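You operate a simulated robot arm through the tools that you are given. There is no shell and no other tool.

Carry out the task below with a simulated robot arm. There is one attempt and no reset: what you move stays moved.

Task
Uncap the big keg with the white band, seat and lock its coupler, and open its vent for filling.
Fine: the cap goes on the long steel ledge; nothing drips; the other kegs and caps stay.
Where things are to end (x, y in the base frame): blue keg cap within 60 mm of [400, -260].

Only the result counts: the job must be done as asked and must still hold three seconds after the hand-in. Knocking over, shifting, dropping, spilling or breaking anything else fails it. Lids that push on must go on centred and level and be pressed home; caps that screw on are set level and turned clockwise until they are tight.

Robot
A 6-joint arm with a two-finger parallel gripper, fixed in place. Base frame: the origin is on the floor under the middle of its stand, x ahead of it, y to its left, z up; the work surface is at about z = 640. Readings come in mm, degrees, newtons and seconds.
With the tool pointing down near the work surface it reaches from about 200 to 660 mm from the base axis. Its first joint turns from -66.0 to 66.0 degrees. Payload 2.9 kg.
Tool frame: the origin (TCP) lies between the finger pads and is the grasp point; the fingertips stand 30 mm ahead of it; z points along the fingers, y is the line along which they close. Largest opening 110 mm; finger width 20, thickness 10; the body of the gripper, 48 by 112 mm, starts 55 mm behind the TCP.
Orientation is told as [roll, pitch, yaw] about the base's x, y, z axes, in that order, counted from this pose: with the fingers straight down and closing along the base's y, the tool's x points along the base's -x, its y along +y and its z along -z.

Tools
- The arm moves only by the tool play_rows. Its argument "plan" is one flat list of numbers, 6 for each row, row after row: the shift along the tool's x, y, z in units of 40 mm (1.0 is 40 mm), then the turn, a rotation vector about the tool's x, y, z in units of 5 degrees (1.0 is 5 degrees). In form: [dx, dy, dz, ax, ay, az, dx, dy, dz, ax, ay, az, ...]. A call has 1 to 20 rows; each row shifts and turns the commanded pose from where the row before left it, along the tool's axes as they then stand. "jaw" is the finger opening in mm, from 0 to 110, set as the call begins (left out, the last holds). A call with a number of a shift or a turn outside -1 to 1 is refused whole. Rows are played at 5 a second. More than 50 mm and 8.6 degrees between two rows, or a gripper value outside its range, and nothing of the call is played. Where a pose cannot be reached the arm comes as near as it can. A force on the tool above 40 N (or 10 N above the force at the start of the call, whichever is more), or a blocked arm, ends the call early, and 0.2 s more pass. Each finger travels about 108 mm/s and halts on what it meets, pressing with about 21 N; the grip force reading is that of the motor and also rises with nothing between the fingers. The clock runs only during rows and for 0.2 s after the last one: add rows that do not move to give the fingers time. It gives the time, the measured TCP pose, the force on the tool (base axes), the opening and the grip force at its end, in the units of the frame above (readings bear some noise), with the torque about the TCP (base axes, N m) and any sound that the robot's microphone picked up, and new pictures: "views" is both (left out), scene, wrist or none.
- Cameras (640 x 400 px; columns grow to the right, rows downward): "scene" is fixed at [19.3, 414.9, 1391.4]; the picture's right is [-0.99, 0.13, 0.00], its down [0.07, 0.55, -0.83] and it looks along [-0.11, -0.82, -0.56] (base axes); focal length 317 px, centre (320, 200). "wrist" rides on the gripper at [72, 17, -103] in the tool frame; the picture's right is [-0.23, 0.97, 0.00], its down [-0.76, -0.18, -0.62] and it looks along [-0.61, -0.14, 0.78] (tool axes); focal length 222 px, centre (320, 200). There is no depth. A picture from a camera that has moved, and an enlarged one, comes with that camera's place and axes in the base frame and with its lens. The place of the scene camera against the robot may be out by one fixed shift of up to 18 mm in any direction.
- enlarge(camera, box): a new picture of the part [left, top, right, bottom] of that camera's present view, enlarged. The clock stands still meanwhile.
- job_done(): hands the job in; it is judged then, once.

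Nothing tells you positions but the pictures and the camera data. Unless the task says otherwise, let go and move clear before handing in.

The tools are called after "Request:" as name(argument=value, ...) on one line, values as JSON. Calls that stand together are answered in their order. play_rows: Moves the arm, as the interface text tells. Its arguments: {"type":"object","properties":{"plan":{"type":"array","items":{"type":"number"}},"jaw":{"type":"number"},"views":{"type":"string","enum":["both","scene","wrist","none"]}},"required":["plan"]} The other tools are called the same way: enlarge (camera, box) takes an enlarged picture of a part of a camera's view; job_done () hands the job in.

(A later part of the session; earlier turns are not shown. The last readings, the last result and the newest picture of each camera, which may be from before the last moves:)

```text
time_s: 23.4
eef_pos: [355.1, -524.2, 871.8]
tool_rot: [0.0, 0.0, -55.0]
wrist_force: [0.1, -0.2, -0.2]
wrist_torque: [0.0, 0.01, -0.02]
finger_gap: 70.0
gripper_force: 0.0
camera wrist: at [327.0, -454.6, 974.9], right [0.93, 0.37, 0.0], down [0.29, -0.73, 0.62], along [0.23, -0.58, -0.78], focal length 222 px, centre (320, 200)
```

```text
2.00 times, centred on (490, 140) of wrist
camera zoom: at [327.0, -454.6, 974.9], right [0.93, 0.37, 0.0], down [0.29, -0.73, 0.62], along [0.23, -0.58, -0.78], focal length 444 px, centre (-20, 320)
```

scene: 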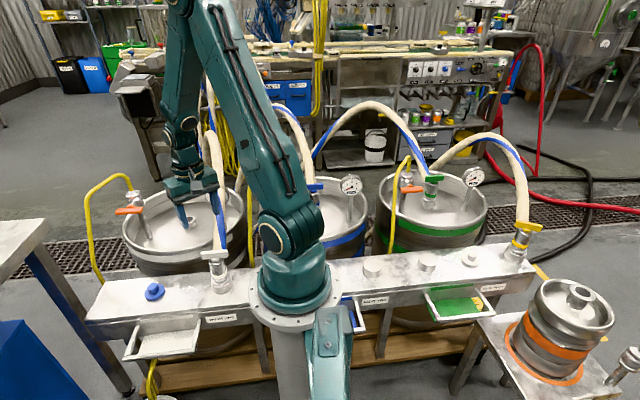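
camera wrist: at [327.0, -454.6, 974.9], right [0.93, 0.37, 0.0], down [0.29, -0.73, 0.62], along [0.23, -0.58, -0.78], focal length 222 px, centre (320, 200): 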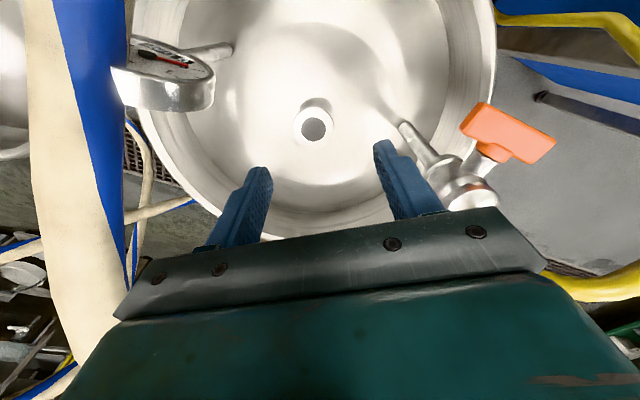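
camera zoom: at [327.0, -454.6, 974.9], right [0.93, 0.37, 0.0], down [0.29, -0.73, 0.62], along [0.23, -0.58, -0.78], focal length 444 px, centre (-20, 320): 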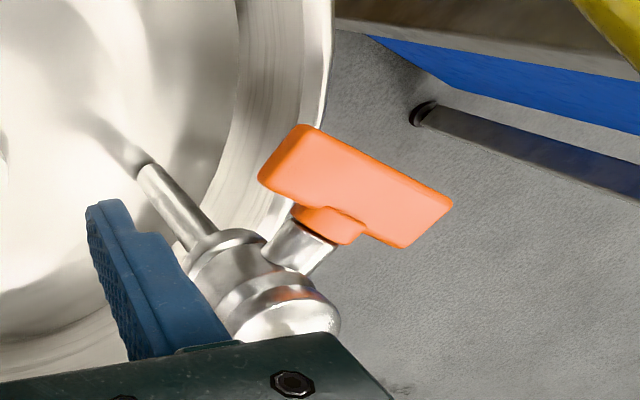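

Neck centre comes out around (358, -556). For better accuracy I'll lower the open fingers over the neck for a close-up.

Request:
play_rows(plan=[-0.164, -0.1006, 0.7925, 0, 0, 0, -0.164, -0.1006, 0.7925, 0, 0, 0, -0.164, -0.1006, 0.7925, 0, 0, 0, -0.164, -0.1006, 0.7925, 0, 0, 0, 0, 0, 0, 0, 0, 0], jaw=80, views="wrist")

Request:
enlarge(camera="wrist", box=[240, 80, 440, 205])

Request:
enlarge(camera="scene", box=[150, 180, 230, 230])

```text
time_s: 24.6
eef_pos: [356.5, -559.2, 742.0]
tool_rot: [-0.1, 0.0, -54.9]
wrist_force: [0.3, -0.1, 0.1]
wrist_torque: [0.01, 0.01, -0.01]
finger_gap: 80.1
gripper_force: 0.1
camera wrist: at [328.9, -490.4, 846.1], right [0.93, 0.37, 0.0], down [0.29, -0.73, 0.62], along [0.23, -0.58, -0.78], focal length 222 px, centre (320, 200)
```

wrist: 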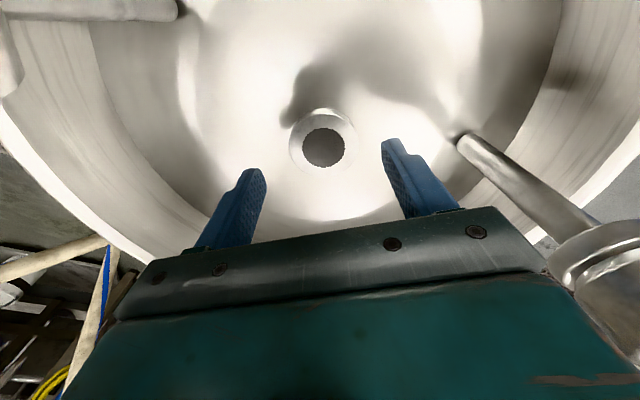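

```text
3.20 times, centred on (340, 142) of wrist
camera zoom: at [328.9, -490.4, 846.1], right [0.93, 0.37, 0.0], down [0.29, -0.73, 0.62], along [0.23, -0.58, -0.78], focal length 711 px, centre (256, 384)
```

zoom: 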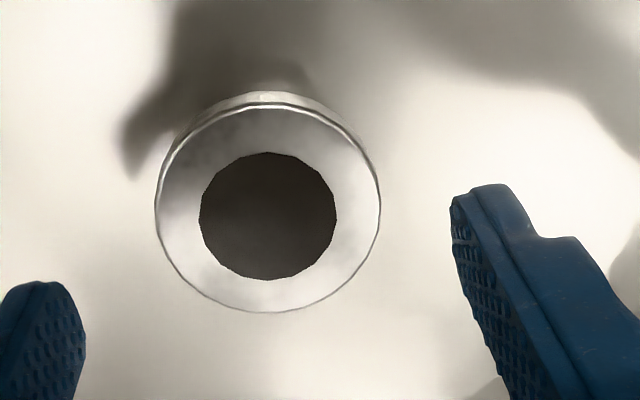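

```text
8.00 times, centred on (190, 205) of scene
camera zoom: at [19.3, 414.9, 1391.4], right [-0.99, 0.13, 0.0], down [0.07, 0.55, -0.83], along [-0.11, -0.82, -0.56], focal length 2536 px, centre (1360, 160)
```

zoom: 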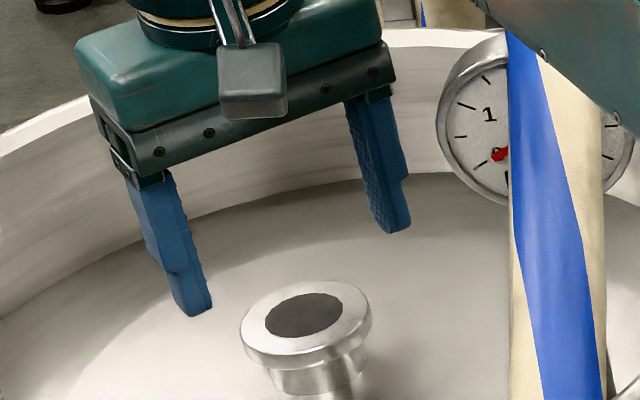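

The neck is centred at about (357.7, -557), top z≈690. Now I'll lift out of the keg, go back toward the ledge and turn the hand to close along y for the coupler handle.

Request:
play_rows(plan=[0, 0, -0.94, 0, 0, 0, 0, 0, -0.94, 0, 0, 0, 0, 0, -0.94, 0, 0, 0, 0, 0, -0.94, 0, 0, 0, 0, 0, -0.94, 0, 0, 0, 0.844, 0.458, 0, 0, 0, 0, 0.844, 0.458, 0, 0, 0, 0, 0.844, 0.458, 0, 0, 0, 0, 0.844, 0.458, 0, 0, 0, 0, 0.844, 0.458, 0, 0, 0, 0, 0.844, 0.458, 0, 0, 0, 0, 0, 0, 0, 0, 0, 0], views="none", jaw=60)

Request:
play_rows(plan=[0, 0, 0, 0, 0, -1, 0, 0, 0, 0, 0, -1, 0, 0, 0, 0, 0, -1, 0, 0, 0, 0, 0, -1, 0, 0, 0, 0, 0, -1, 0, 0, 0, 0, 0, -1, 0, 0, 0, 0, 0, -1, 0, 0, 0, 0, 0, -1, 0, 0, 0, 0, 0, -1, 0, 0, 0, 0, 0, -1, 0, 0, 0, 0, 0, -1, 0, 0, 0, 0, 0, 0], views="both")

```text
time_s: 27.2
eef_pos: [329.3, -327.1, 933.2]
tool_rot: [0.0, 0.0, -54.9]
wrist_force: [0.3, 0.5, 0.1]
wrist_torque: [0.01, 0.0, -0.01]
finger_gap: 59.8
gripper_force: 0.1
```

```text
time_s: 29.8
eef_pos: [329.6, -328.2, 932.6]
tool_rot: [0.0, 0.0, 0.1]
wrist_force: [0.2, -0.1, 0.8]
wrist_torque: [0.01, -0.03, 0.0]
finger_gap: 60.4
gripper_force: 0.0
camera wrist: at [256.6, -312.4, 1036.8], right [0.23, 0.97, 0.0], down [0.76, -0.18, 0.62], along [0.61, -0.14, -0.78], focal length 222 px, centre (320, 200)
```

scene: 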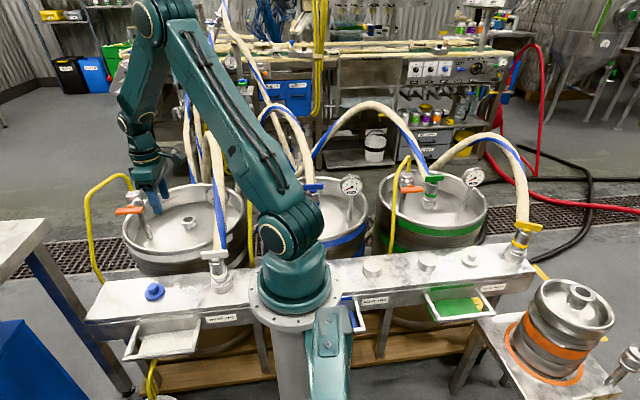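
wrist: 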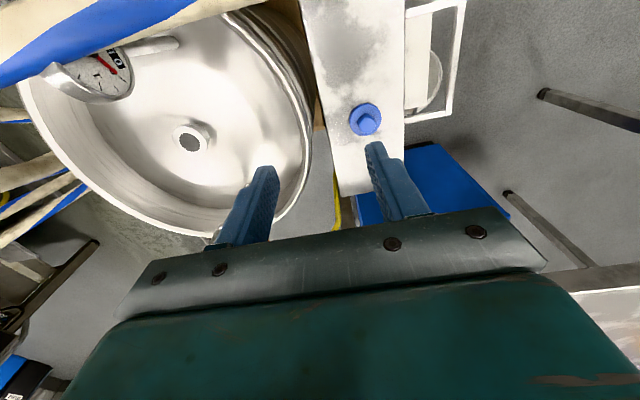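

Request:
play_rows(plan=[0.76, 0.42, 0.31, 0, 0, 0, 0.76, 0.42, 0.31, 0, 0, 0, 0.76, 0.42, 0.31, 0, 0, 0, 0.76, 0.42, 0.31, 0, 0, 0, 0, 0, 0, 0, 0, 0], views="both")

Request:
enlarge(camera="wrist", box=[240, 40, 400, 180])

Request:
enlarge(camera="scene", box=[180, 200, 270, 300])

```text
time_s: 31.0
eef_pos: [207.5, -260.2, 883.1]
tool_rot: [0.0, 0.1, 0.1]
wrist_force: [0.4, 0.3, -0.2]
wrist_torque: [-0.02, 0.0, 0.01]
finger_gap: 60.2
gripper_force: 0.2
camera wrist: at [134.7, -243.6, 985.9], right [0.23, 0.97, 0.0], down [0.76, -0.18, 0.62], along [0.61, -0.14, -0.78], focal length 222 px, centre (320, 200)
```

scene: 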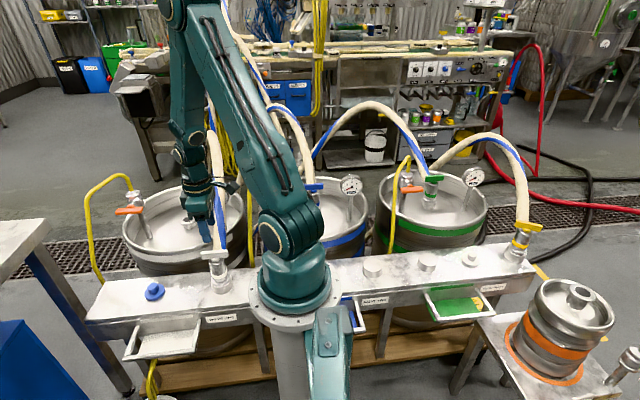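
wrist: 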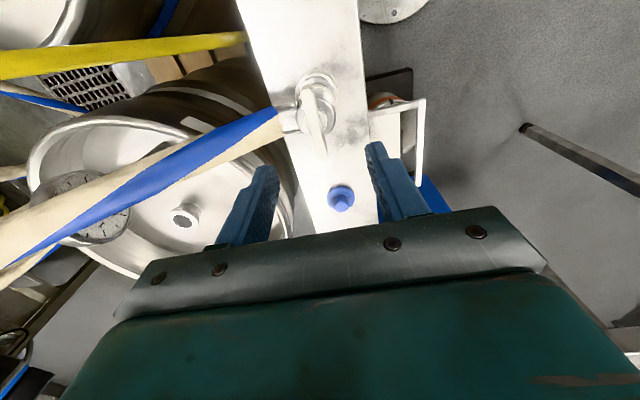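

```text
2.86 times, centred on (320, 110) of wrist
camera zoom: at [134.7, -243.6, 985.9], right [0.23, 0.97, 0.0], down [0.76, -0.18, 0.62], along [0.61, -0.14, -0.78], focal length 635 px, centre (320, 457)
```

zoom: 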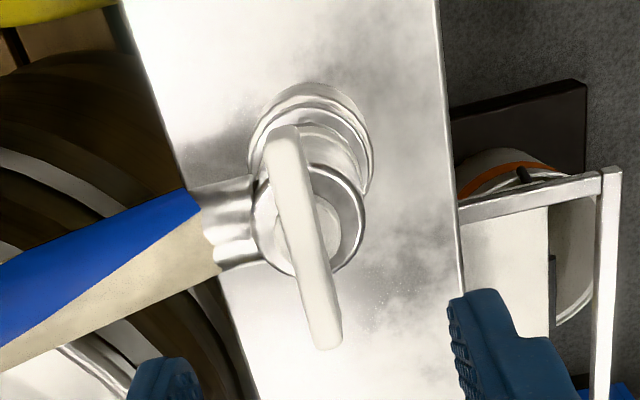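

```text
4.00 times, centred on (225, 250) of scene
camera zoom: at [19.3, 414.9, 1391.4], right [-0.99, 0.13, 0.0], down [0.07, 0.55, -0.83], along [-0.11, -0.82, -0.56], focal length 1268 px, centre (700, 0)
```

zoom: 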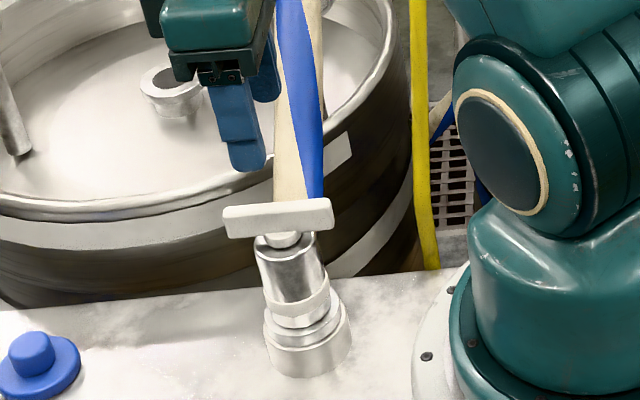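

The bar looks to be at about (208.5, -264.8), top z≈780. I'll lower with a narrower jaw to z≈830 for a closer look before gripping.

Request:
play_rows(plan=[-0.0125, -0.054, 0.66, 0, 0, 0, -0.0125, -0.054, 0.66, 0, 0, 0, 0, 0, 0, 0, 0, 0], views="both", jaw=40)

Request:
enlarge(camera="wrist", box=[240, 60, 400, 200])

Request:
enlarge(camera="scene", box=[185, 200, 255, 300])

```text
time_s: 31.8
eef_pos: [210.2, -264.0, 828.5]
tool_rot: [0.1, 0.0, 0.0]
wrist_force: [-0.1, 0.5, 0.4]
wrist_torque: [-0.07, -0.01, 0.01]
finger_gap: 40.1
gripper_force: 0.1
camera wrist: at [137.7, -248.2, 932.5], right [0.23, 0.97, 0.0], down [0.76, -0.18, 0.62], along [0.61, -0.14, -0.78], focal length 222 px, centre (320, 200)
```

scene: 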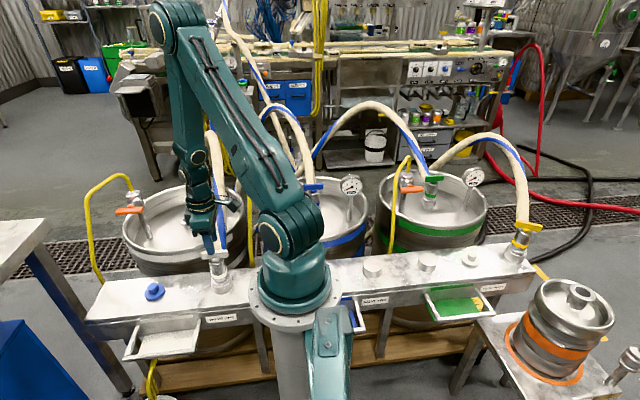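
wrist: 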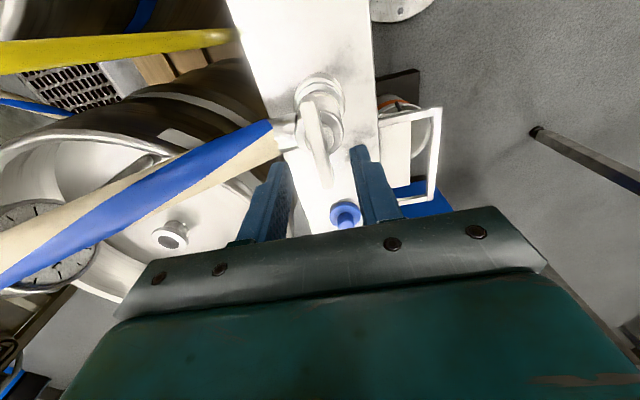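

```text
2.86 times, centred on (320, 130) of wrist
camera zoom: at [137.7, -248.2, 932.5], right [0.23, 0.97, 0.0], down [0.76, -0.18, 0.62], along [0.61, -0.14, -0.78], focal length 635 px, centre (320, 400)
```

zoom: 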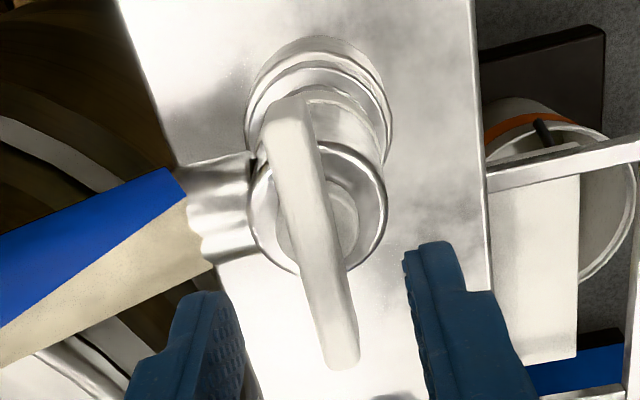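

```text
4.00 times, centred on (220, 250) of scene
camera zoom: at [19.3, 414.9, 1391.4], right [-0.99, 0.13, 0.0], down [0.07, 0.55, -0.83], along [-0.11, -0.82, -0.56], focal length 1268 px, centre (720, 0)
```

zoom: 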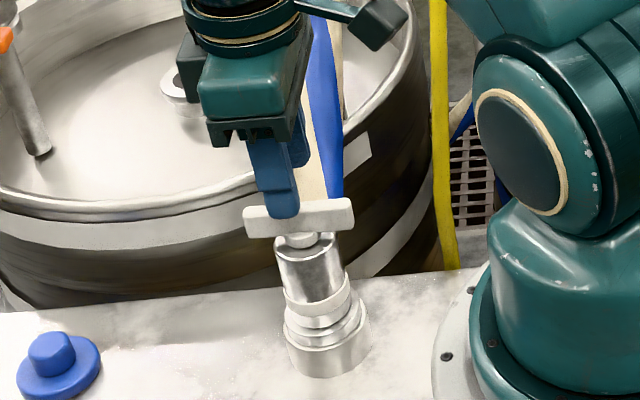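

Bar centre ≈ (209, -265.3). I'll narrow the jaw to 30 and lower until the fingertips are beside the bar.

Request:
play_rows(plan=[0.02, -0.03, 0.3, 0, 0, 0, 0, 0, 0.3, 0, 0, 0, 0, 0, 0.16, 0, 0, 0, 0, 0, 0, 0, 0, 0], views="both", jaw=32)

Request:
enlarge(camera="wrist", box=[240, 60, 400, 200])

Request:
enlarge(camera="scene", box=[185, 220, 255, 300])

```text
time_s: 32.8
eef_pos: [207.2, -266.5, 800.3]
tool_rot: [-0.1, 0.0, 0.0]
wrist_force: [-1.0, 0.2, 0.4]
wrist_torque: [0.0, 0.04, -0.01]
finger_gap: 32.0
gripper_force: 0.1
camera wrist: at [135.3, -250.1, 903.4], right [0.23, 0.97, 0.0], down [0.76, -0.18, 0.62], along [0.61, -0.14, -0.78], focal length 222 px, centre (320, 200)
```

scene: 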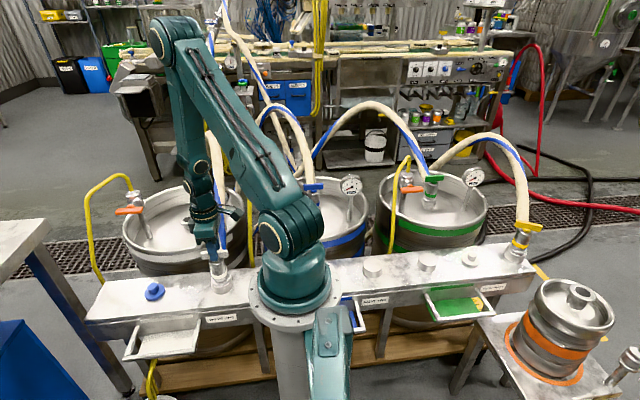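
wrist: 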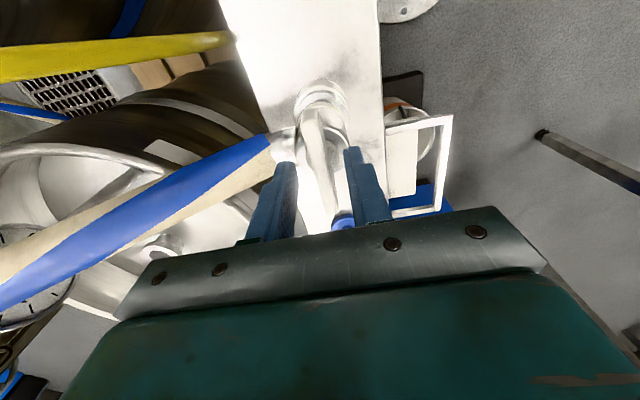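

```text
2.86 times, centred on (320, 130) of wrist
camera zoom: at [135.3, -250.1, 903.4], right [0.23, 0.97, 0.0], down [0.76, -0.18, 0.62], along [0.61, -0.14, -0.78], focal length 635 px, centre (320, 400)
```

zoom: 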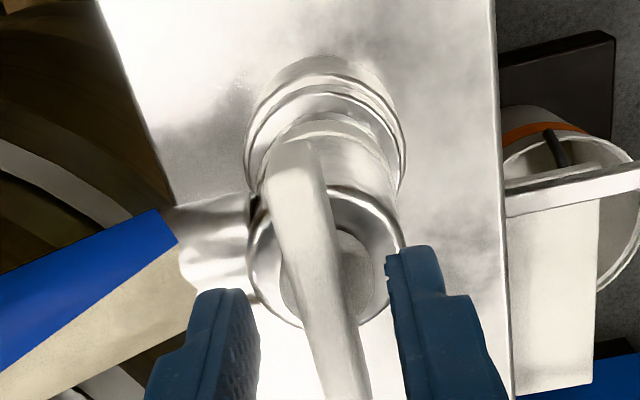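

```text
5.00 times, centred on (220, 260) of scene
camera zoom: at [19.3, 414.9, 1391.4], right [-0.99, 0.13, 0.0], down [0.07, 0.55, -0.83], along [-0.11, -0.82, -0.56], focal length 1585 px, centre (820, -100)
```

zoom: 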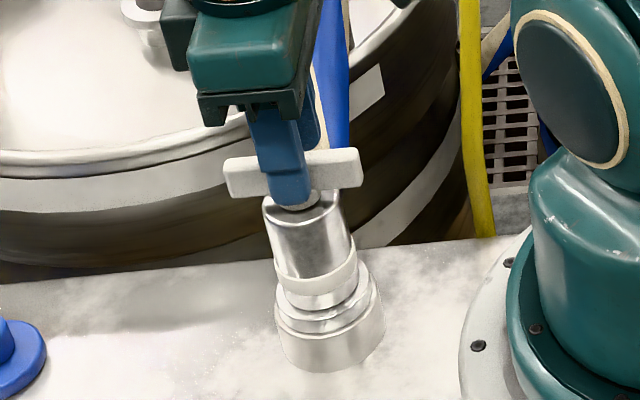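

The fingers straddle the bar at its centre. Closing now.

Request:
play_rows(plan=[0, 0, 0, 0, 0, 0, 0, 0, 0, 0, 0, 0, 0, 0, 0, 0, 0, 0, 0, 0, 0, 0, 0, 0], views="wrist", jaw=2)

Request:
enlarge(camera="scene", box=[185, 220, 255, 300])

Request:
enlarge(camera="wrist", box=[240, 60, 400, 200])

```text
time_s: 33.8
eef_pos: [208.3, -266.0, 799.5]
tool_rot: [0.0, 0.0, 0.2]
wrist_force: [0.7, 3.6, 1.5]
wrist_torque: [0.19, -0.08, 0.01]
finger_gap: 10.5
gripper_force: 21.0
camera wrist: at [135.3, -249.8, 903.5], right [0.23, 0.97, 0.0], down [0.76, -0.18, 0.62], along [0.61, -0.14, -0.78], focal length 222 px, centre (320, 200)
```

wrist: 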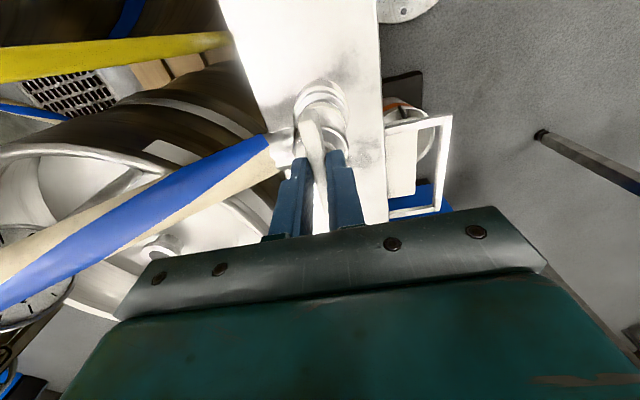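

```text
5.00 times, centred on (220, 260) of scene
camera zoom: at [19.4, 414.9, 1391.4], right [-0.99, 0.13, 0.0], down [0.07, 0.55, -0.83], along [-0.11, -0.82, -0.56], focal length 1585 px, centre (820, -100)
```

zoom: 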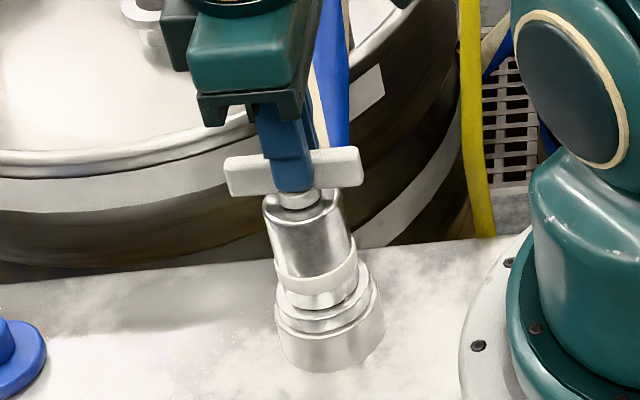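

```text
2.86 times, centred on (320, 130) of wrist
camera zoom: at [135.3, -249.8, 903.5], right [0.23, 0.97, 0.0], down [0.76, -0.18, 0.62], along [0.61, -0.14, -0.78], focal length 635 px, centre (320, 400)
```

zoom: 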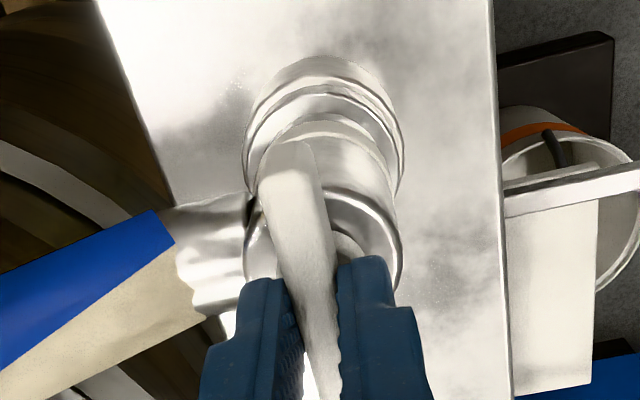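

Gripped (10.5 mm bar). Gentle lift to test whether the coupler comes off its post.

Request:
play_rows(plan=[0, 0, -0.1, 0, 0, 0, 0, 0, -0.15, 0, 0, 0, 0, 0, -0.2, 0, 0, 0, 0, 0, 0, 0, 0, 0], views="wrist")

Request:
enlarge(camera="scene", box=[185, 220, 255, 300])

```text
time_s: 34.8
eef_pos: [207.1, -266.3, 818.4]
tool_rot: [0.0, 0.0, 0.0]
wrist_force: [1.2, 1.0, -10.3]
wrist_torque: [0.01, 0.03, 0.0]
finger_gap: 10.4
gripper_force: 21.3
camera wrist: at [135.2, -249.8, 922.3], right [0.23, 0.97, 0.0], down [0.76, -0.18, 0.62], along [0.61, -0.14, -0.78], focal length 222 px, centre (320, 200)
```

wrist: 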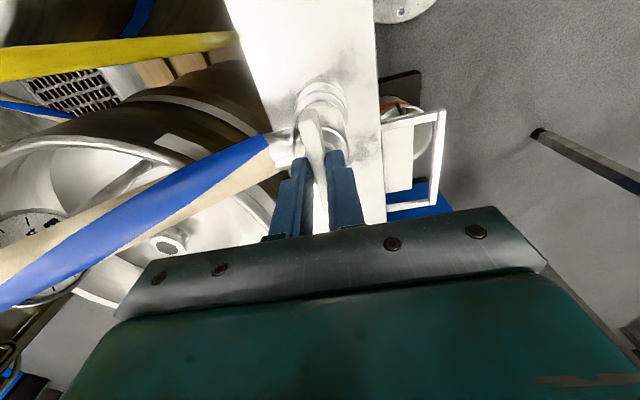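

```text
5.00 times, centred on (220, 260) of scene
camera zoom: at [19.4, 414.8, 1391.4], right [-0.99, 0.13, 0.0], down [0.07, 0.55, -0.83], along [-0.11, -0.82, -0.56], focal length 1585 px, centre (820, -100)
```

zoom: 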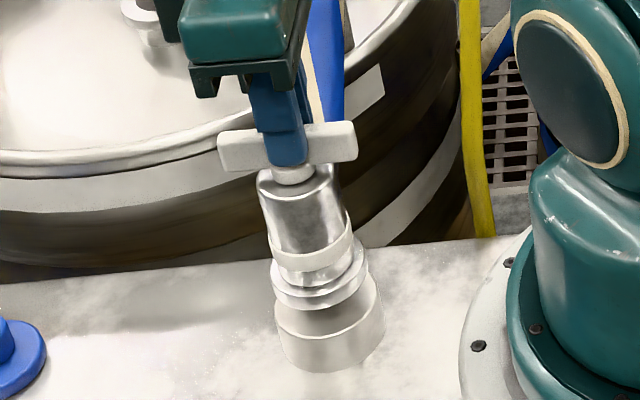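

The coupler (≈1 kg) lifts freely and hangs upright. I'll raise it to z≈920 and carry it toward the keg neck, keeping it level.

Request:
play_rows(plan=[0, 0, -0.6, 0, 0, 0, 0, 0, -0.75, 0, 0, 0, 0, 0, -0.75, 0, 0, 0, 0, 0, -0.45, 0, 0, 0, -0.31, -0.606, 0, 0, 0, 0, -0.31, -0.606, 0, 0, 0, 0, -0.31, -0.606, 0, 0, 0, 0, -0.31, -0.606, 0, 0, 0, 0, -0.31, -0.606, 0, 0, 0, 0, -0.31, -0.606, 0, 0, 0, 0, 0, 0, 0, 0, 0, 0], views="both")

```text
time_s: 37.2
eef_pos: [280.2, -412.7, 922.2]
tool_rot: [0.2, -0.1, 0.0]
wrist_force: [-0.3, 0.2, -11.3]
wrist_torque: [0.0, 0.04, -0.04]
finger_gap: 10.6
gripper_force: 20.9
camera wrist: at [207.9, -396.3, 1025.3], right [0.23, 0.97, 0.0], down [0.76, -0.18, 0.62], along [0.61, -0.14, -0.78], focal length 222 px, centre (320, 200)
```

scene: 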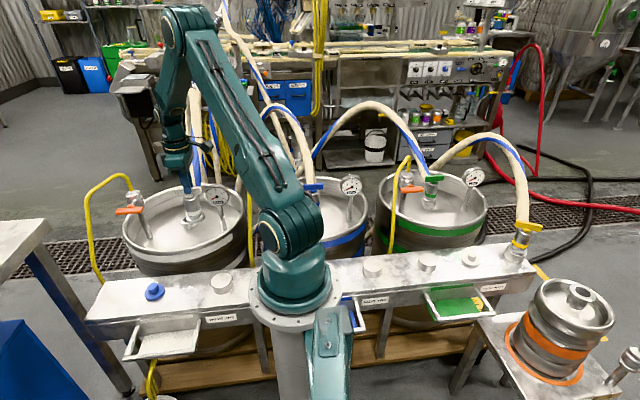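
wrist: 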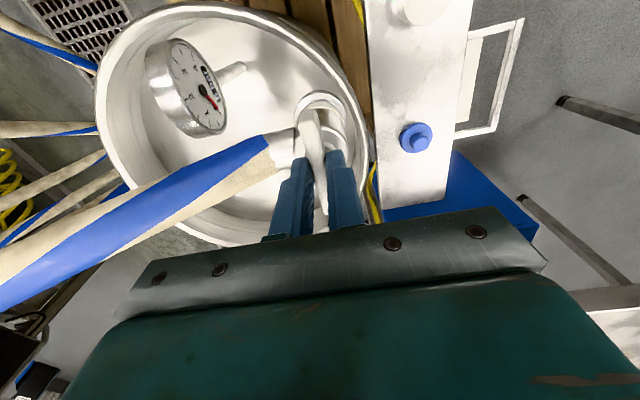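

Request:
play_rows(plan=[-0.322, -0.601, 0, 0, 0, 0, -0.322, -0.601, 0, 0, 0, 0, -0.322, -0.601, 0, 0, 0, 0, -0.322, -0.601, 0, 0, 0, 0, -0.322, -0.601, 0, 0, 0, 0, -0.322, -0.601, 0, 0, 0, 0, 0, 0, 0.5, 0, 0, 0, 0, 0, 0.5, 0, 0, 0, 0, 0, 0, 0, 0, 0], views="both")

Request:
enlarge(camera="scene", box=[145, 140, 245, 240])

Request:
enlarge(camera="wrist", box=[240, 60, 400, 200])

```text
time_s: 39.2
eef_pos: [360.2, -552.6, 879.8]
tool_rot: [0.1, 0.0, 0.0]
wrist_force: [-0.3, 0.6, -10.7]
wrist_torque: [0.01, 0.03, 0.03]
finger_gap: 10.7
gripper_force: 21.2
camera wrist: at [287.6, -537.3, 984.3], right [0.23, 0.97, 0.0], down [0.76, -0.18, 0.62], along [0.61, -0.14, -0.78], focal length 222 px, centre (320, 200)
```

scene: 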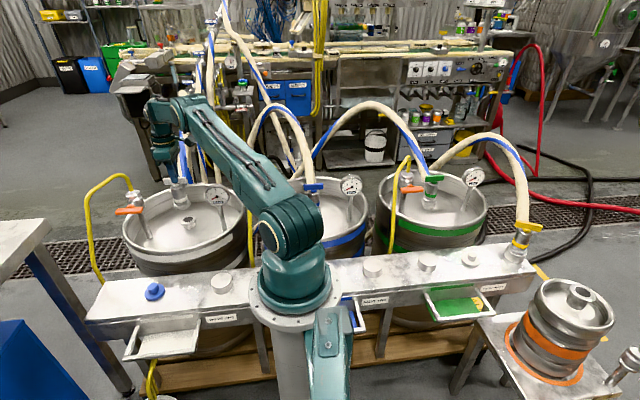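
wrist: 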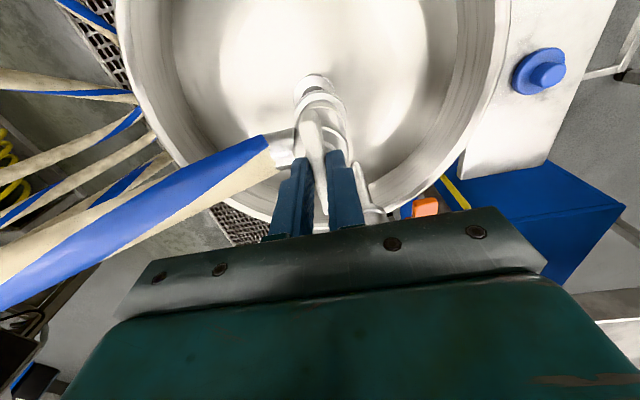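

```text
4.00 times, centred on (195, 190) of scene
camera zoom: at [19.5, 414.7, 1391.4], right [-0.99, 0.13, 0.0], down [0.07, 0.55, -0.83], along [-0.11, -0.82, -0.56], focal length 1268 px, centre (820, 240)
```

zoom: 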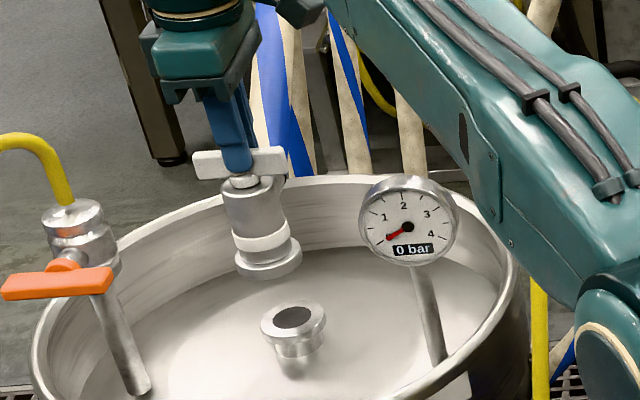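

```text
2.86 times, centred on (320, 130) of wrist
camera zoom: at [287.6, -537.3, 984.3], right [0.23, 0.97, 0.0], down [0.76, -0.18, 0.62], along [0.61, -0.14, -0.78], focal length 635 px, centre (320, 400)
```

zoom: 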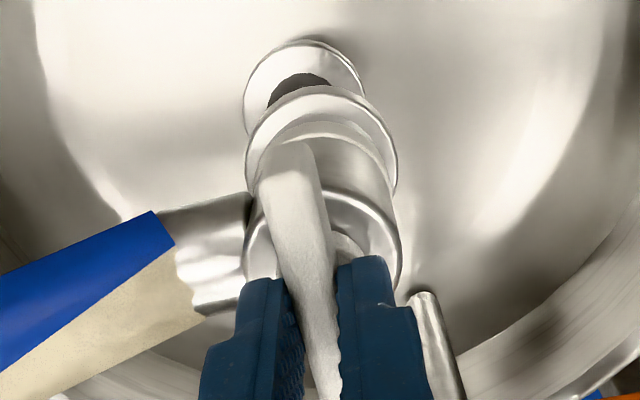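

The coupler hangs above the neck, but it appears to be several mm short in -y and slightly +x. I'll take a settled reading and then correct.

Request:
play_rows(plan=[0, 0, 0, 0, 0, 0, 0, 0, 0, 0, 0, 0, 0, 0, 0, 0, 0, 0], views="none")

Request:
play_rows(plan=[0, 0, 0, 0, 0, 0], views="none")

```text
time_s: 40.0
eef_pos: [360.9, -553.0, 882.3]
tool_rot: [0.1, -0.1, 0.1]
wrist_force: [0.1, -0.5, -9.9]
wrist_torque: [0.02, 0.0, 0.03]
finger_gap: 10.5
gripper_force: 21.3
```

```text
time_s: 40.4
eef_pos: [359.6, -553.9, 880.8]
tool_rot: [0.0, 0.0, 0.0]
wrist_force: [-0.5, 0.2, -9.4]
wrist_torque: [0.0, 0.02, 0.0]
finger_gap: 10.7
gripper_force: 20.8
```

Request:
play_rows(plan=[0.0375, -0.069, 0, 0, 0, 0, 0.0375, -0.069, 0, 0, 0, 0, 0, 0, 0.4, 0, 0, 0, 0, 0, 0.4, 0, 0, 0, 0, 0, 0.4, 0, 0, 0, 0, 0, 0, 0, 0, 0, 0, 0, 0, 0, 0, 0], views="both")

Request:
enlarge(camera="scene", box=[155, 170, 225, 240])

Request:
enlarge(camera="wrist", box=[240, 60, 400, 200])

```text
time_s: 42.0
eef_pos: [357.2, -558.8, 832.0]
tool_rot: [0.0, -0.1, 0.1]
wrist_force: [1.0, -0.2, -10.0]
wrist_torque: [0.01, 0.03, -0.02]
finger_gap: 10.6
gripper_force: 20.7
camera wrist: at [284.2, -543.6, 936.0], right [0.23, 0.97, 0.0], down [0.76, -0.18, 0.62], along [0.61, -0.14, -0.78], focal length 222 px, centre (320, 200)
```

scene: 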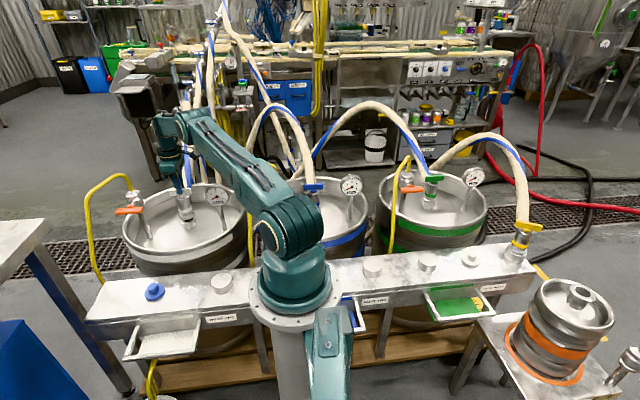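
wrist: 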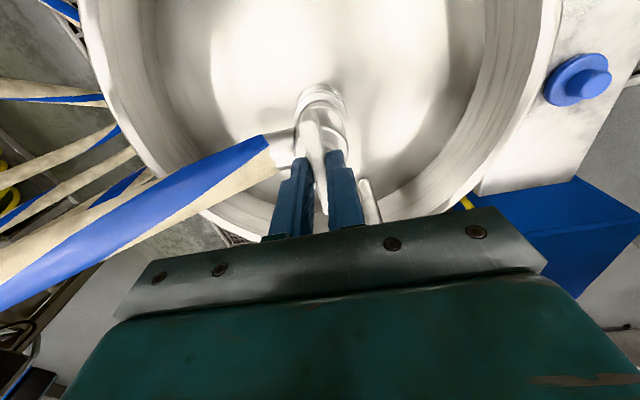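

```text
5.71 times, centred on (190, 205) of scene
camera zoom: at [19.5, 414.7, 1391.4], right [-0.99, 0.13, 0.0], down [0.07, 0.55, -0.83], along [-0.11, -0.82, -0.56], focal length 1811 px, centre (1063, 171)
```

zoom: 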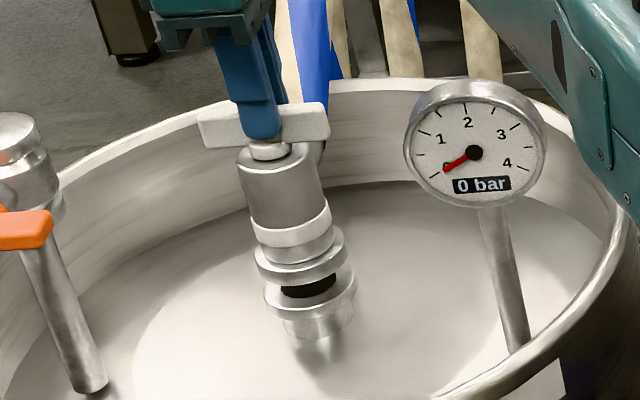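

```text
2.86 times, centred on (320, 130) of wrist
camera zoom: at [284.2, -543.6, 936.0], right [0.23, 0.97, 0.0], down [0.76, -0.18, 0.62], along [0.61, -0.14, -0.78], focal length 635 px, centre (320, 400)
```

zoom: 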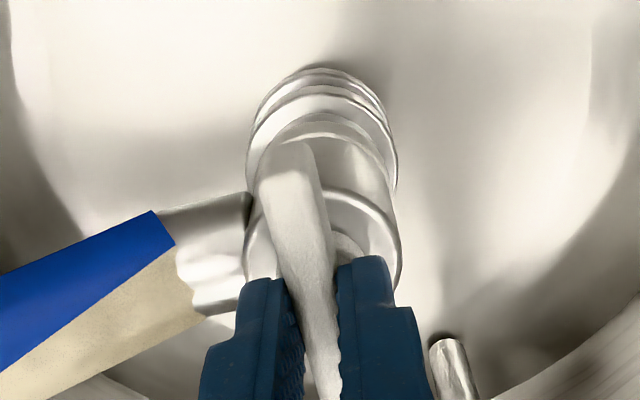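

Request:
enlarge(camera="wrist", box=[290, 75, 350, 125])

Request:
enlarge(camera="scene", box=[175, 200, 207, 232])

```text
8.00 times, centred on (320, 100) of wrist
camera zoom: at [284.2, -543.6, 936.0], right [0.23, 0.97, 0.0], down [0.76, -0.18, 0.62], along [0.61, -0.14, -0.78], focal length 1777 px, centre (320, 1000)
```

zoom: 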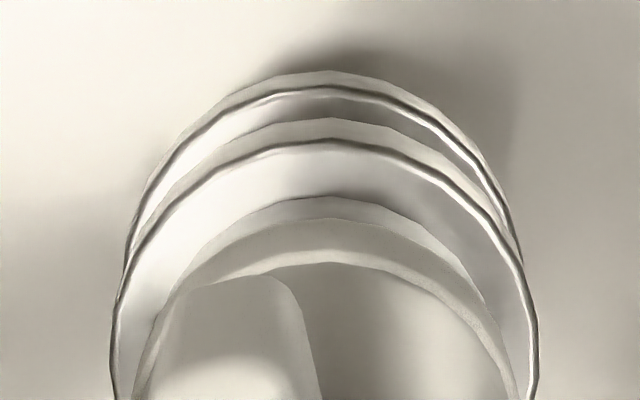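

```text
12.50 times, centred on (191, 216) of scene
camera zoom: at [19.5, 414.7, 1391.4], right [-0.99, 0.13, 0.0], down [0.07, 0.55, -0.83], along [-0.11, -0.82, -0.56], focal length 3962 px, centre (1932, 0)
```

zoom: 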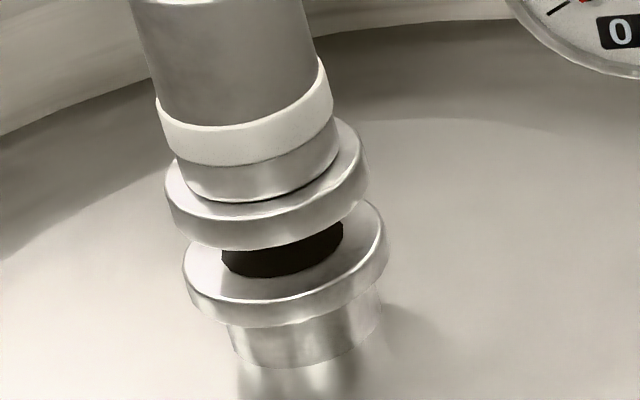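

Alignment is now within about 1 mm in both views, with a gap of about 20 mm. I'll lower 15 mm, then check again before contact.

Request:
play_rows(plan=[0.005, 0, 0.125, 0, 0, 0, 0.005, 0, 0.125, 0, 0, 0, 0, 0, 0.125, 0, 0, 0, 0, 0, 0, 0, 0, 0], views="none")

Request:
enlarge(camera="scene", box=[175, 200, 207, 232])

Request:
enlarge(camera="wrist", box=[290, 75, 350, 125])

```text
time_s: 43.0
eef_pos: [356.8, -559.5, 817.0]
tool_rot: [0.0, 0.0, 0.1]
wrist_force: [0.3, 0.4, -10.4]
wrist_torque: [-0.02, 0.02, 0.0]
finger_gap: 10.4
gripper_force: 21.2
```

```text
12.50 times, centred on (191, 216) of scene
camera zoom: at [19.5, 414.7, 1391.4], right [-0.99, 0.13, 0.0], down [0.07, 0.55, -0.83], along [-0.11, -0.82, -0.56], focal length 3962 px, centre (1932, 0)
```

zoom: 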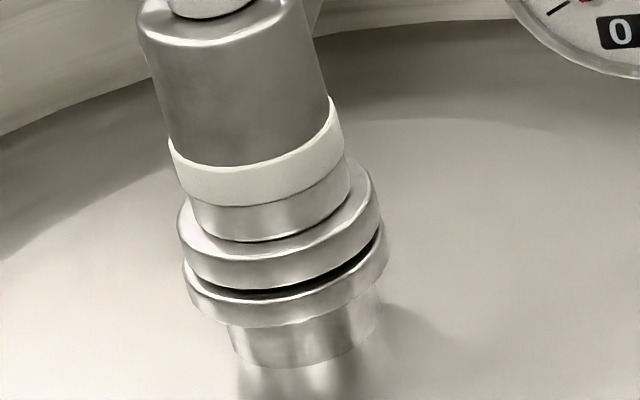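

```text
8.00 times, centred on (320, 100) of wrist
camera zoom: at [284.5, -544.3, 921.7], right [0.23, 0.97, 0.0], down [0.76, -0.18, 0.62], along [0.61, -0.14, -0.78], focal length 1777 px, centre (320, 1000)
```

zoom: 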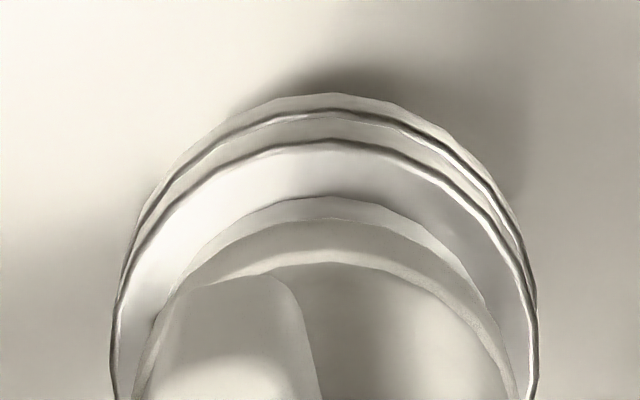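

Well aligned with a gap of ~4-5 mm. Lowering to contact in small steps.

Request:
play_rows(plan=[0.012, 0, 0.05, 0, 0, 0, 0, 0, 0.04, 0, 0, 0, 0, 0, 0.025, 0, 0, 0, 0, 0, 0.025, 0, 0, 0, 0, 0, 0, 0, 0, 0], views="none")

Request:
enlarge(camera="scene", box=[170, 190, 210, 230])

```text
time_s: 44.2
eef_pos: [356.1, -562.5, 813.7]
tool_rot: [-0.2, -0.2, 0.1]
wrist_force: [1.4, 5.6, 15.9]
wrist_torque: [0.22, -0.03, 0.02]
finger_gap: 11.0
gripper_force: 21.3
```

```text
10.00 times, centred on (190, 210) of scene
camera zoom: at [19.2, 415.3, 1391.2], right [-0.99, 0.13, 0.0], down [0.07, 0.55, -0.83], along [-0.11, -0.82, -0.56], focal length 3170 px, centre (1620, 100)
```

zoom: 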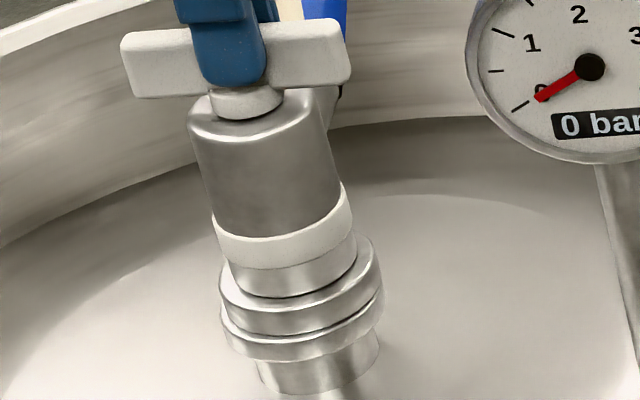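

The coupler is down on the neck (≈16 N upward reading) and still centred, with a little outward lateral push. I'll ease the hand slightly inward to balance the side force before turning.

Request:
play_rows(plan=[0.0275, 0.0425, 0, 0, 0, 0, 0, 0, 0, 0, 0, 0], views="none")

Request:
enlarge(camera="scene", box=[170, 190, 210, 230])

Request:
enlarge(camera="wrist", box=[240, 60, 400, 200])

```text
time_s: 44.8
eef_pos: [353.9, -560.9, 813.5]
tool_rot: [-0.1, -0.1, 0.0]
wrist_force: [6.4, -4.8, 10.8]
wrist_torque: [-0.17, -0.52, -0.06]
finger_gap: 10.9
gripper_force: 21.2
```

```text
10.00 times, centred on (190, 210) of scene
camera zoom: at [19.3, 414.9, 1391.3], right [-0.99, 0.13, 0.0], down [0.07, 0.55, -0.83], along [-0.11, -0.82, -0.56], focal length 3170 px, centre (1620, 100)
```

zoom: 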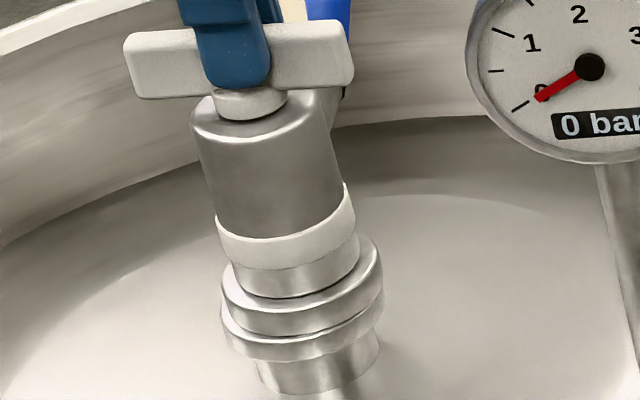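

```text
2.86 times, centred on (320, 130) of wrist
camera zoom: at [282.4, -544.1, 916.8], right [0.23, 0.97, 0.0], down [0.76, -0.18, 0.63], along [0.61, -0.14, -0.78], focal length 635 px, centre (320, 400)
```

zoom: 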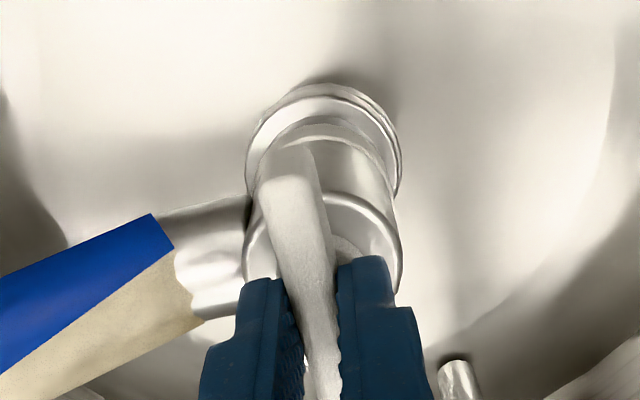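

The contact pushed the coupler about 1-2 mm off. I'll lift 3 mm, re-centre, and set it down more lightly.

Request:
play_rows(plan=[0, 0, -0.125, 0, 0, 0, 0, 0, 0, 0, 0, 0, 0, 0, 0, 0, 0, 0], views="none")

Request:
play_rows(plan=[0, 0, 0, 0, 0, 0], views="none")

Request:
enlarge(camera="scene", box=[175, 200, 207, 232])

Request:
enlarge(camera="wrist", box=[290, 75, 350, 125])

```text
time_s: 45.6
eef_pos: [352.8, -559.3, 815.1]
tool_rot: [0.2, 0.1, 0.0]
wrist_force: [-0.7, -0.4, -10.4]
wrist_torque: [-0.01, 0.01, 0.02]
finger_gap: 10.6
gripper_force: 21.0
```

```text
time_s: 46.0
eef_pos: [354.9, -559.3, 817.1]
tool_rot: [0.1, 0.0, 0.0]
wrist_force: [0.0, -0.1, -10.8]
wrist_torque: [-0.03, 0.02, 0.03]
finger_gap: 10.7
gripper_force: 20.9
```

```text
12.50 times, centred on (191, 216) of scene
camera zoom: at [19.5, 414.7, 1391.4], right [-0.99, 0.13, 0.0], down [0.07, 0.55, -0.83], along [-0.11, -0.82, -0.56], focal length 3962 px, centre (1932, 0)
```

zoom: 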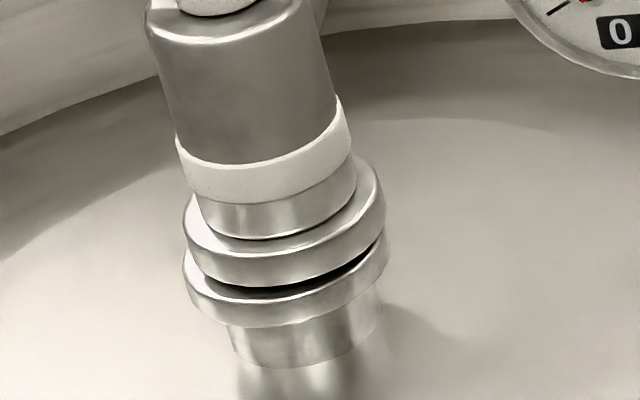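

```text
8.00 times, centred on (320, 100) of wrist
camera zoom: at [282.1, -544.5, 920.2], right [0.23, 0.97, 0.0], down [0.76, -0.18, 0.62], along [0.61, -0.14, -0.78], focal length 1777 px, centre (320, 1000)
```

zoom: 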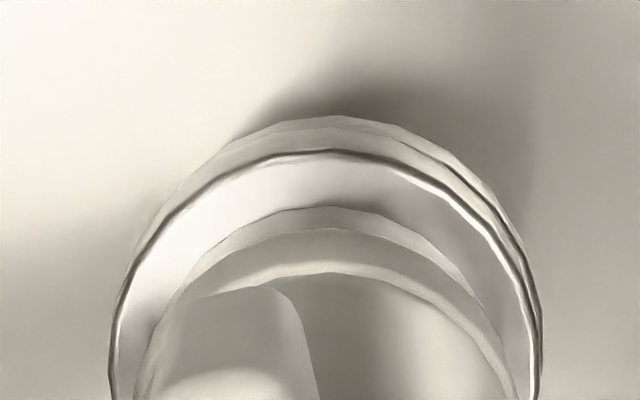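

Request:
play_rows(plan=[-0.045, 0.02, 0, 0, 0, 0, 0, 0, 0.05, 0, 0, 0, 0, 0, 0.025, 0, 0, 0, 0, 0, 0, 0, 0, 0], views="none")

Request:
enlarge(camera="scene", box=[175, 200, 207, 232])

Request:
enlarge(camera="wrist", box=[290, 75, 350, 125])

```text
time_s: 47.0
eef_pos: [356.5, -558.1, 812.7]
tool_rot: [0.0, 0.0, 0.0]
wrist_force: [-1.7, 1.0, -5.3]
wrist_torque: [0.06, 0.25, -0.03]
finger_gap: 10.7
gripper_force: 20.8
```

```text
12.50 times, centred on (191, 216) of scene
camera zoom: at [19.4, 414.8, 1391.4], right [-0.99, 0.13, 0.0], down [0.07, 0.55, -0.83], along [-0.11, -0.82, -0.56], focal length 3962 px, centre (1932, 0)
```

zoom: 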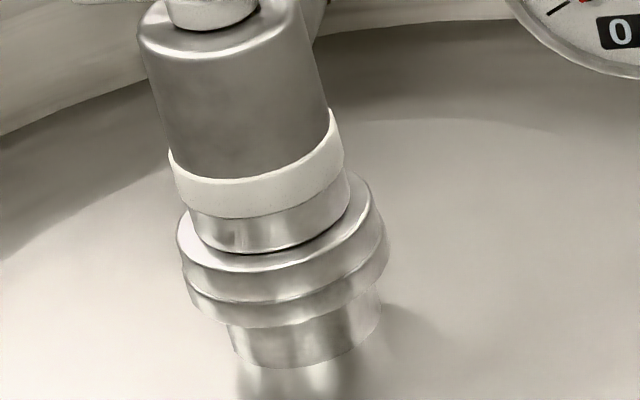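

```text
8.00 times, centred on (320, 100) of wrist
camera zoom: at [284.1, -542.2, 916.9], right [0.23, 0.97, 0.0], down [0.76, -0.18, 0.62], along [0.61, -0.14, -0.78], focal length 1777 px, centre (320, 1000)
```

zoom: 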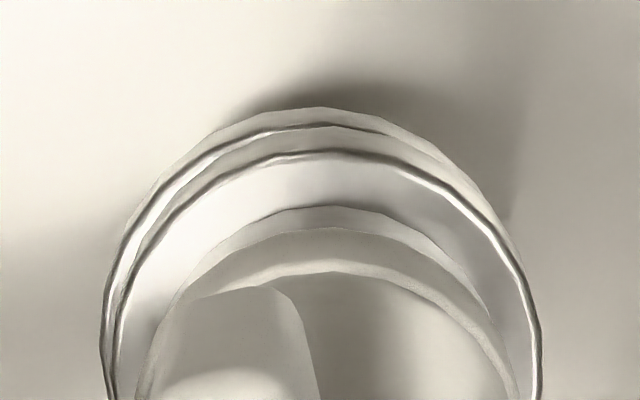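

Contact is light but it's about 1 mm off; I'll lift 2.5 mm, nudge (-0.7, -1.2) mm and set down again.

Request:
play_rows(plan=[0, 0, -0.07, 0, 0, 0, 0.0175, -0.03, 0, 0, 0, 0, 0, 0, 0, 0, 0, 0, 0, 0, 0.04, 0, 0, 0, 0, 0, 0.03, 0, 0, 0, 0, 0, 0, 0, 0, 0], views="none")

Request:
enlarge(camera="scene", box=[175, 200, 207, 232])

Request:
enlarge(camera="wrist", box=[290, 75, 350, 125])

```text
time_s: 48.4
eef_pos: [355.2, -558.8, 813.5]
tool_rot: [-0.1, 0.0, 0.2]
wrist_force: [-0.9, -0.2, -9.7]
wrist_torque: [-0.01, 0.04, 0.03]
finger_gap: 10.5
gripper_force: 21.0
```

```text
12.50 times, centred on (191, 216) of scene
camera zoom: at [19.5, 414.7, 1391.4], right [-0.99, 0.13, 0.0], down [0.07, 0.55, -0.83], along [-0.11, -0.82, -0.56], focal length 3962 px, centre (1932, 0)
```

zoom: 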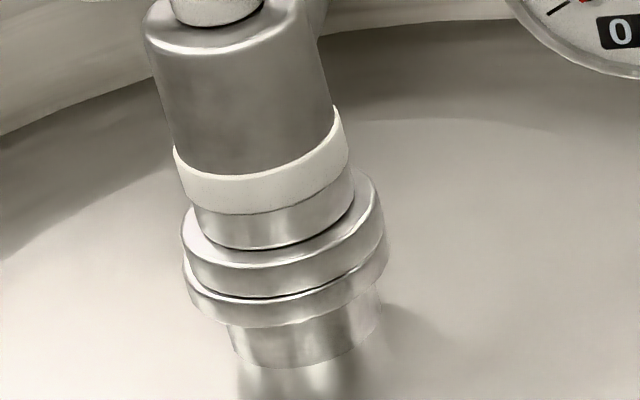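

```text
8.00 times, centred on (320, 100) of wrist
camera zoom: at [283.1, -543.6, 917.3], right [0.23, 0.97, 0.0], down [0.76, -0.18, 0.62], along [0.61, -0.14, -0.78], focal length 1777 px, centre (320, 1000)
```

zoom: 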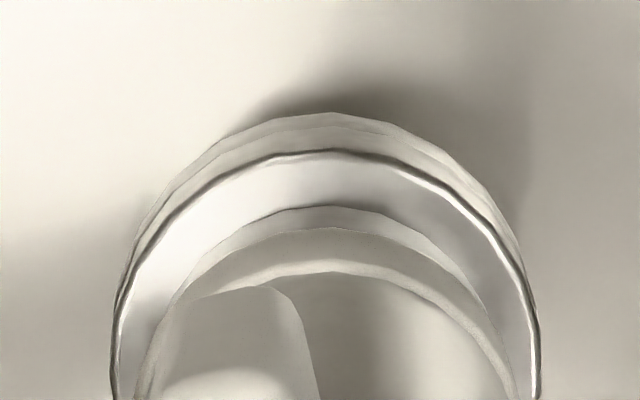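

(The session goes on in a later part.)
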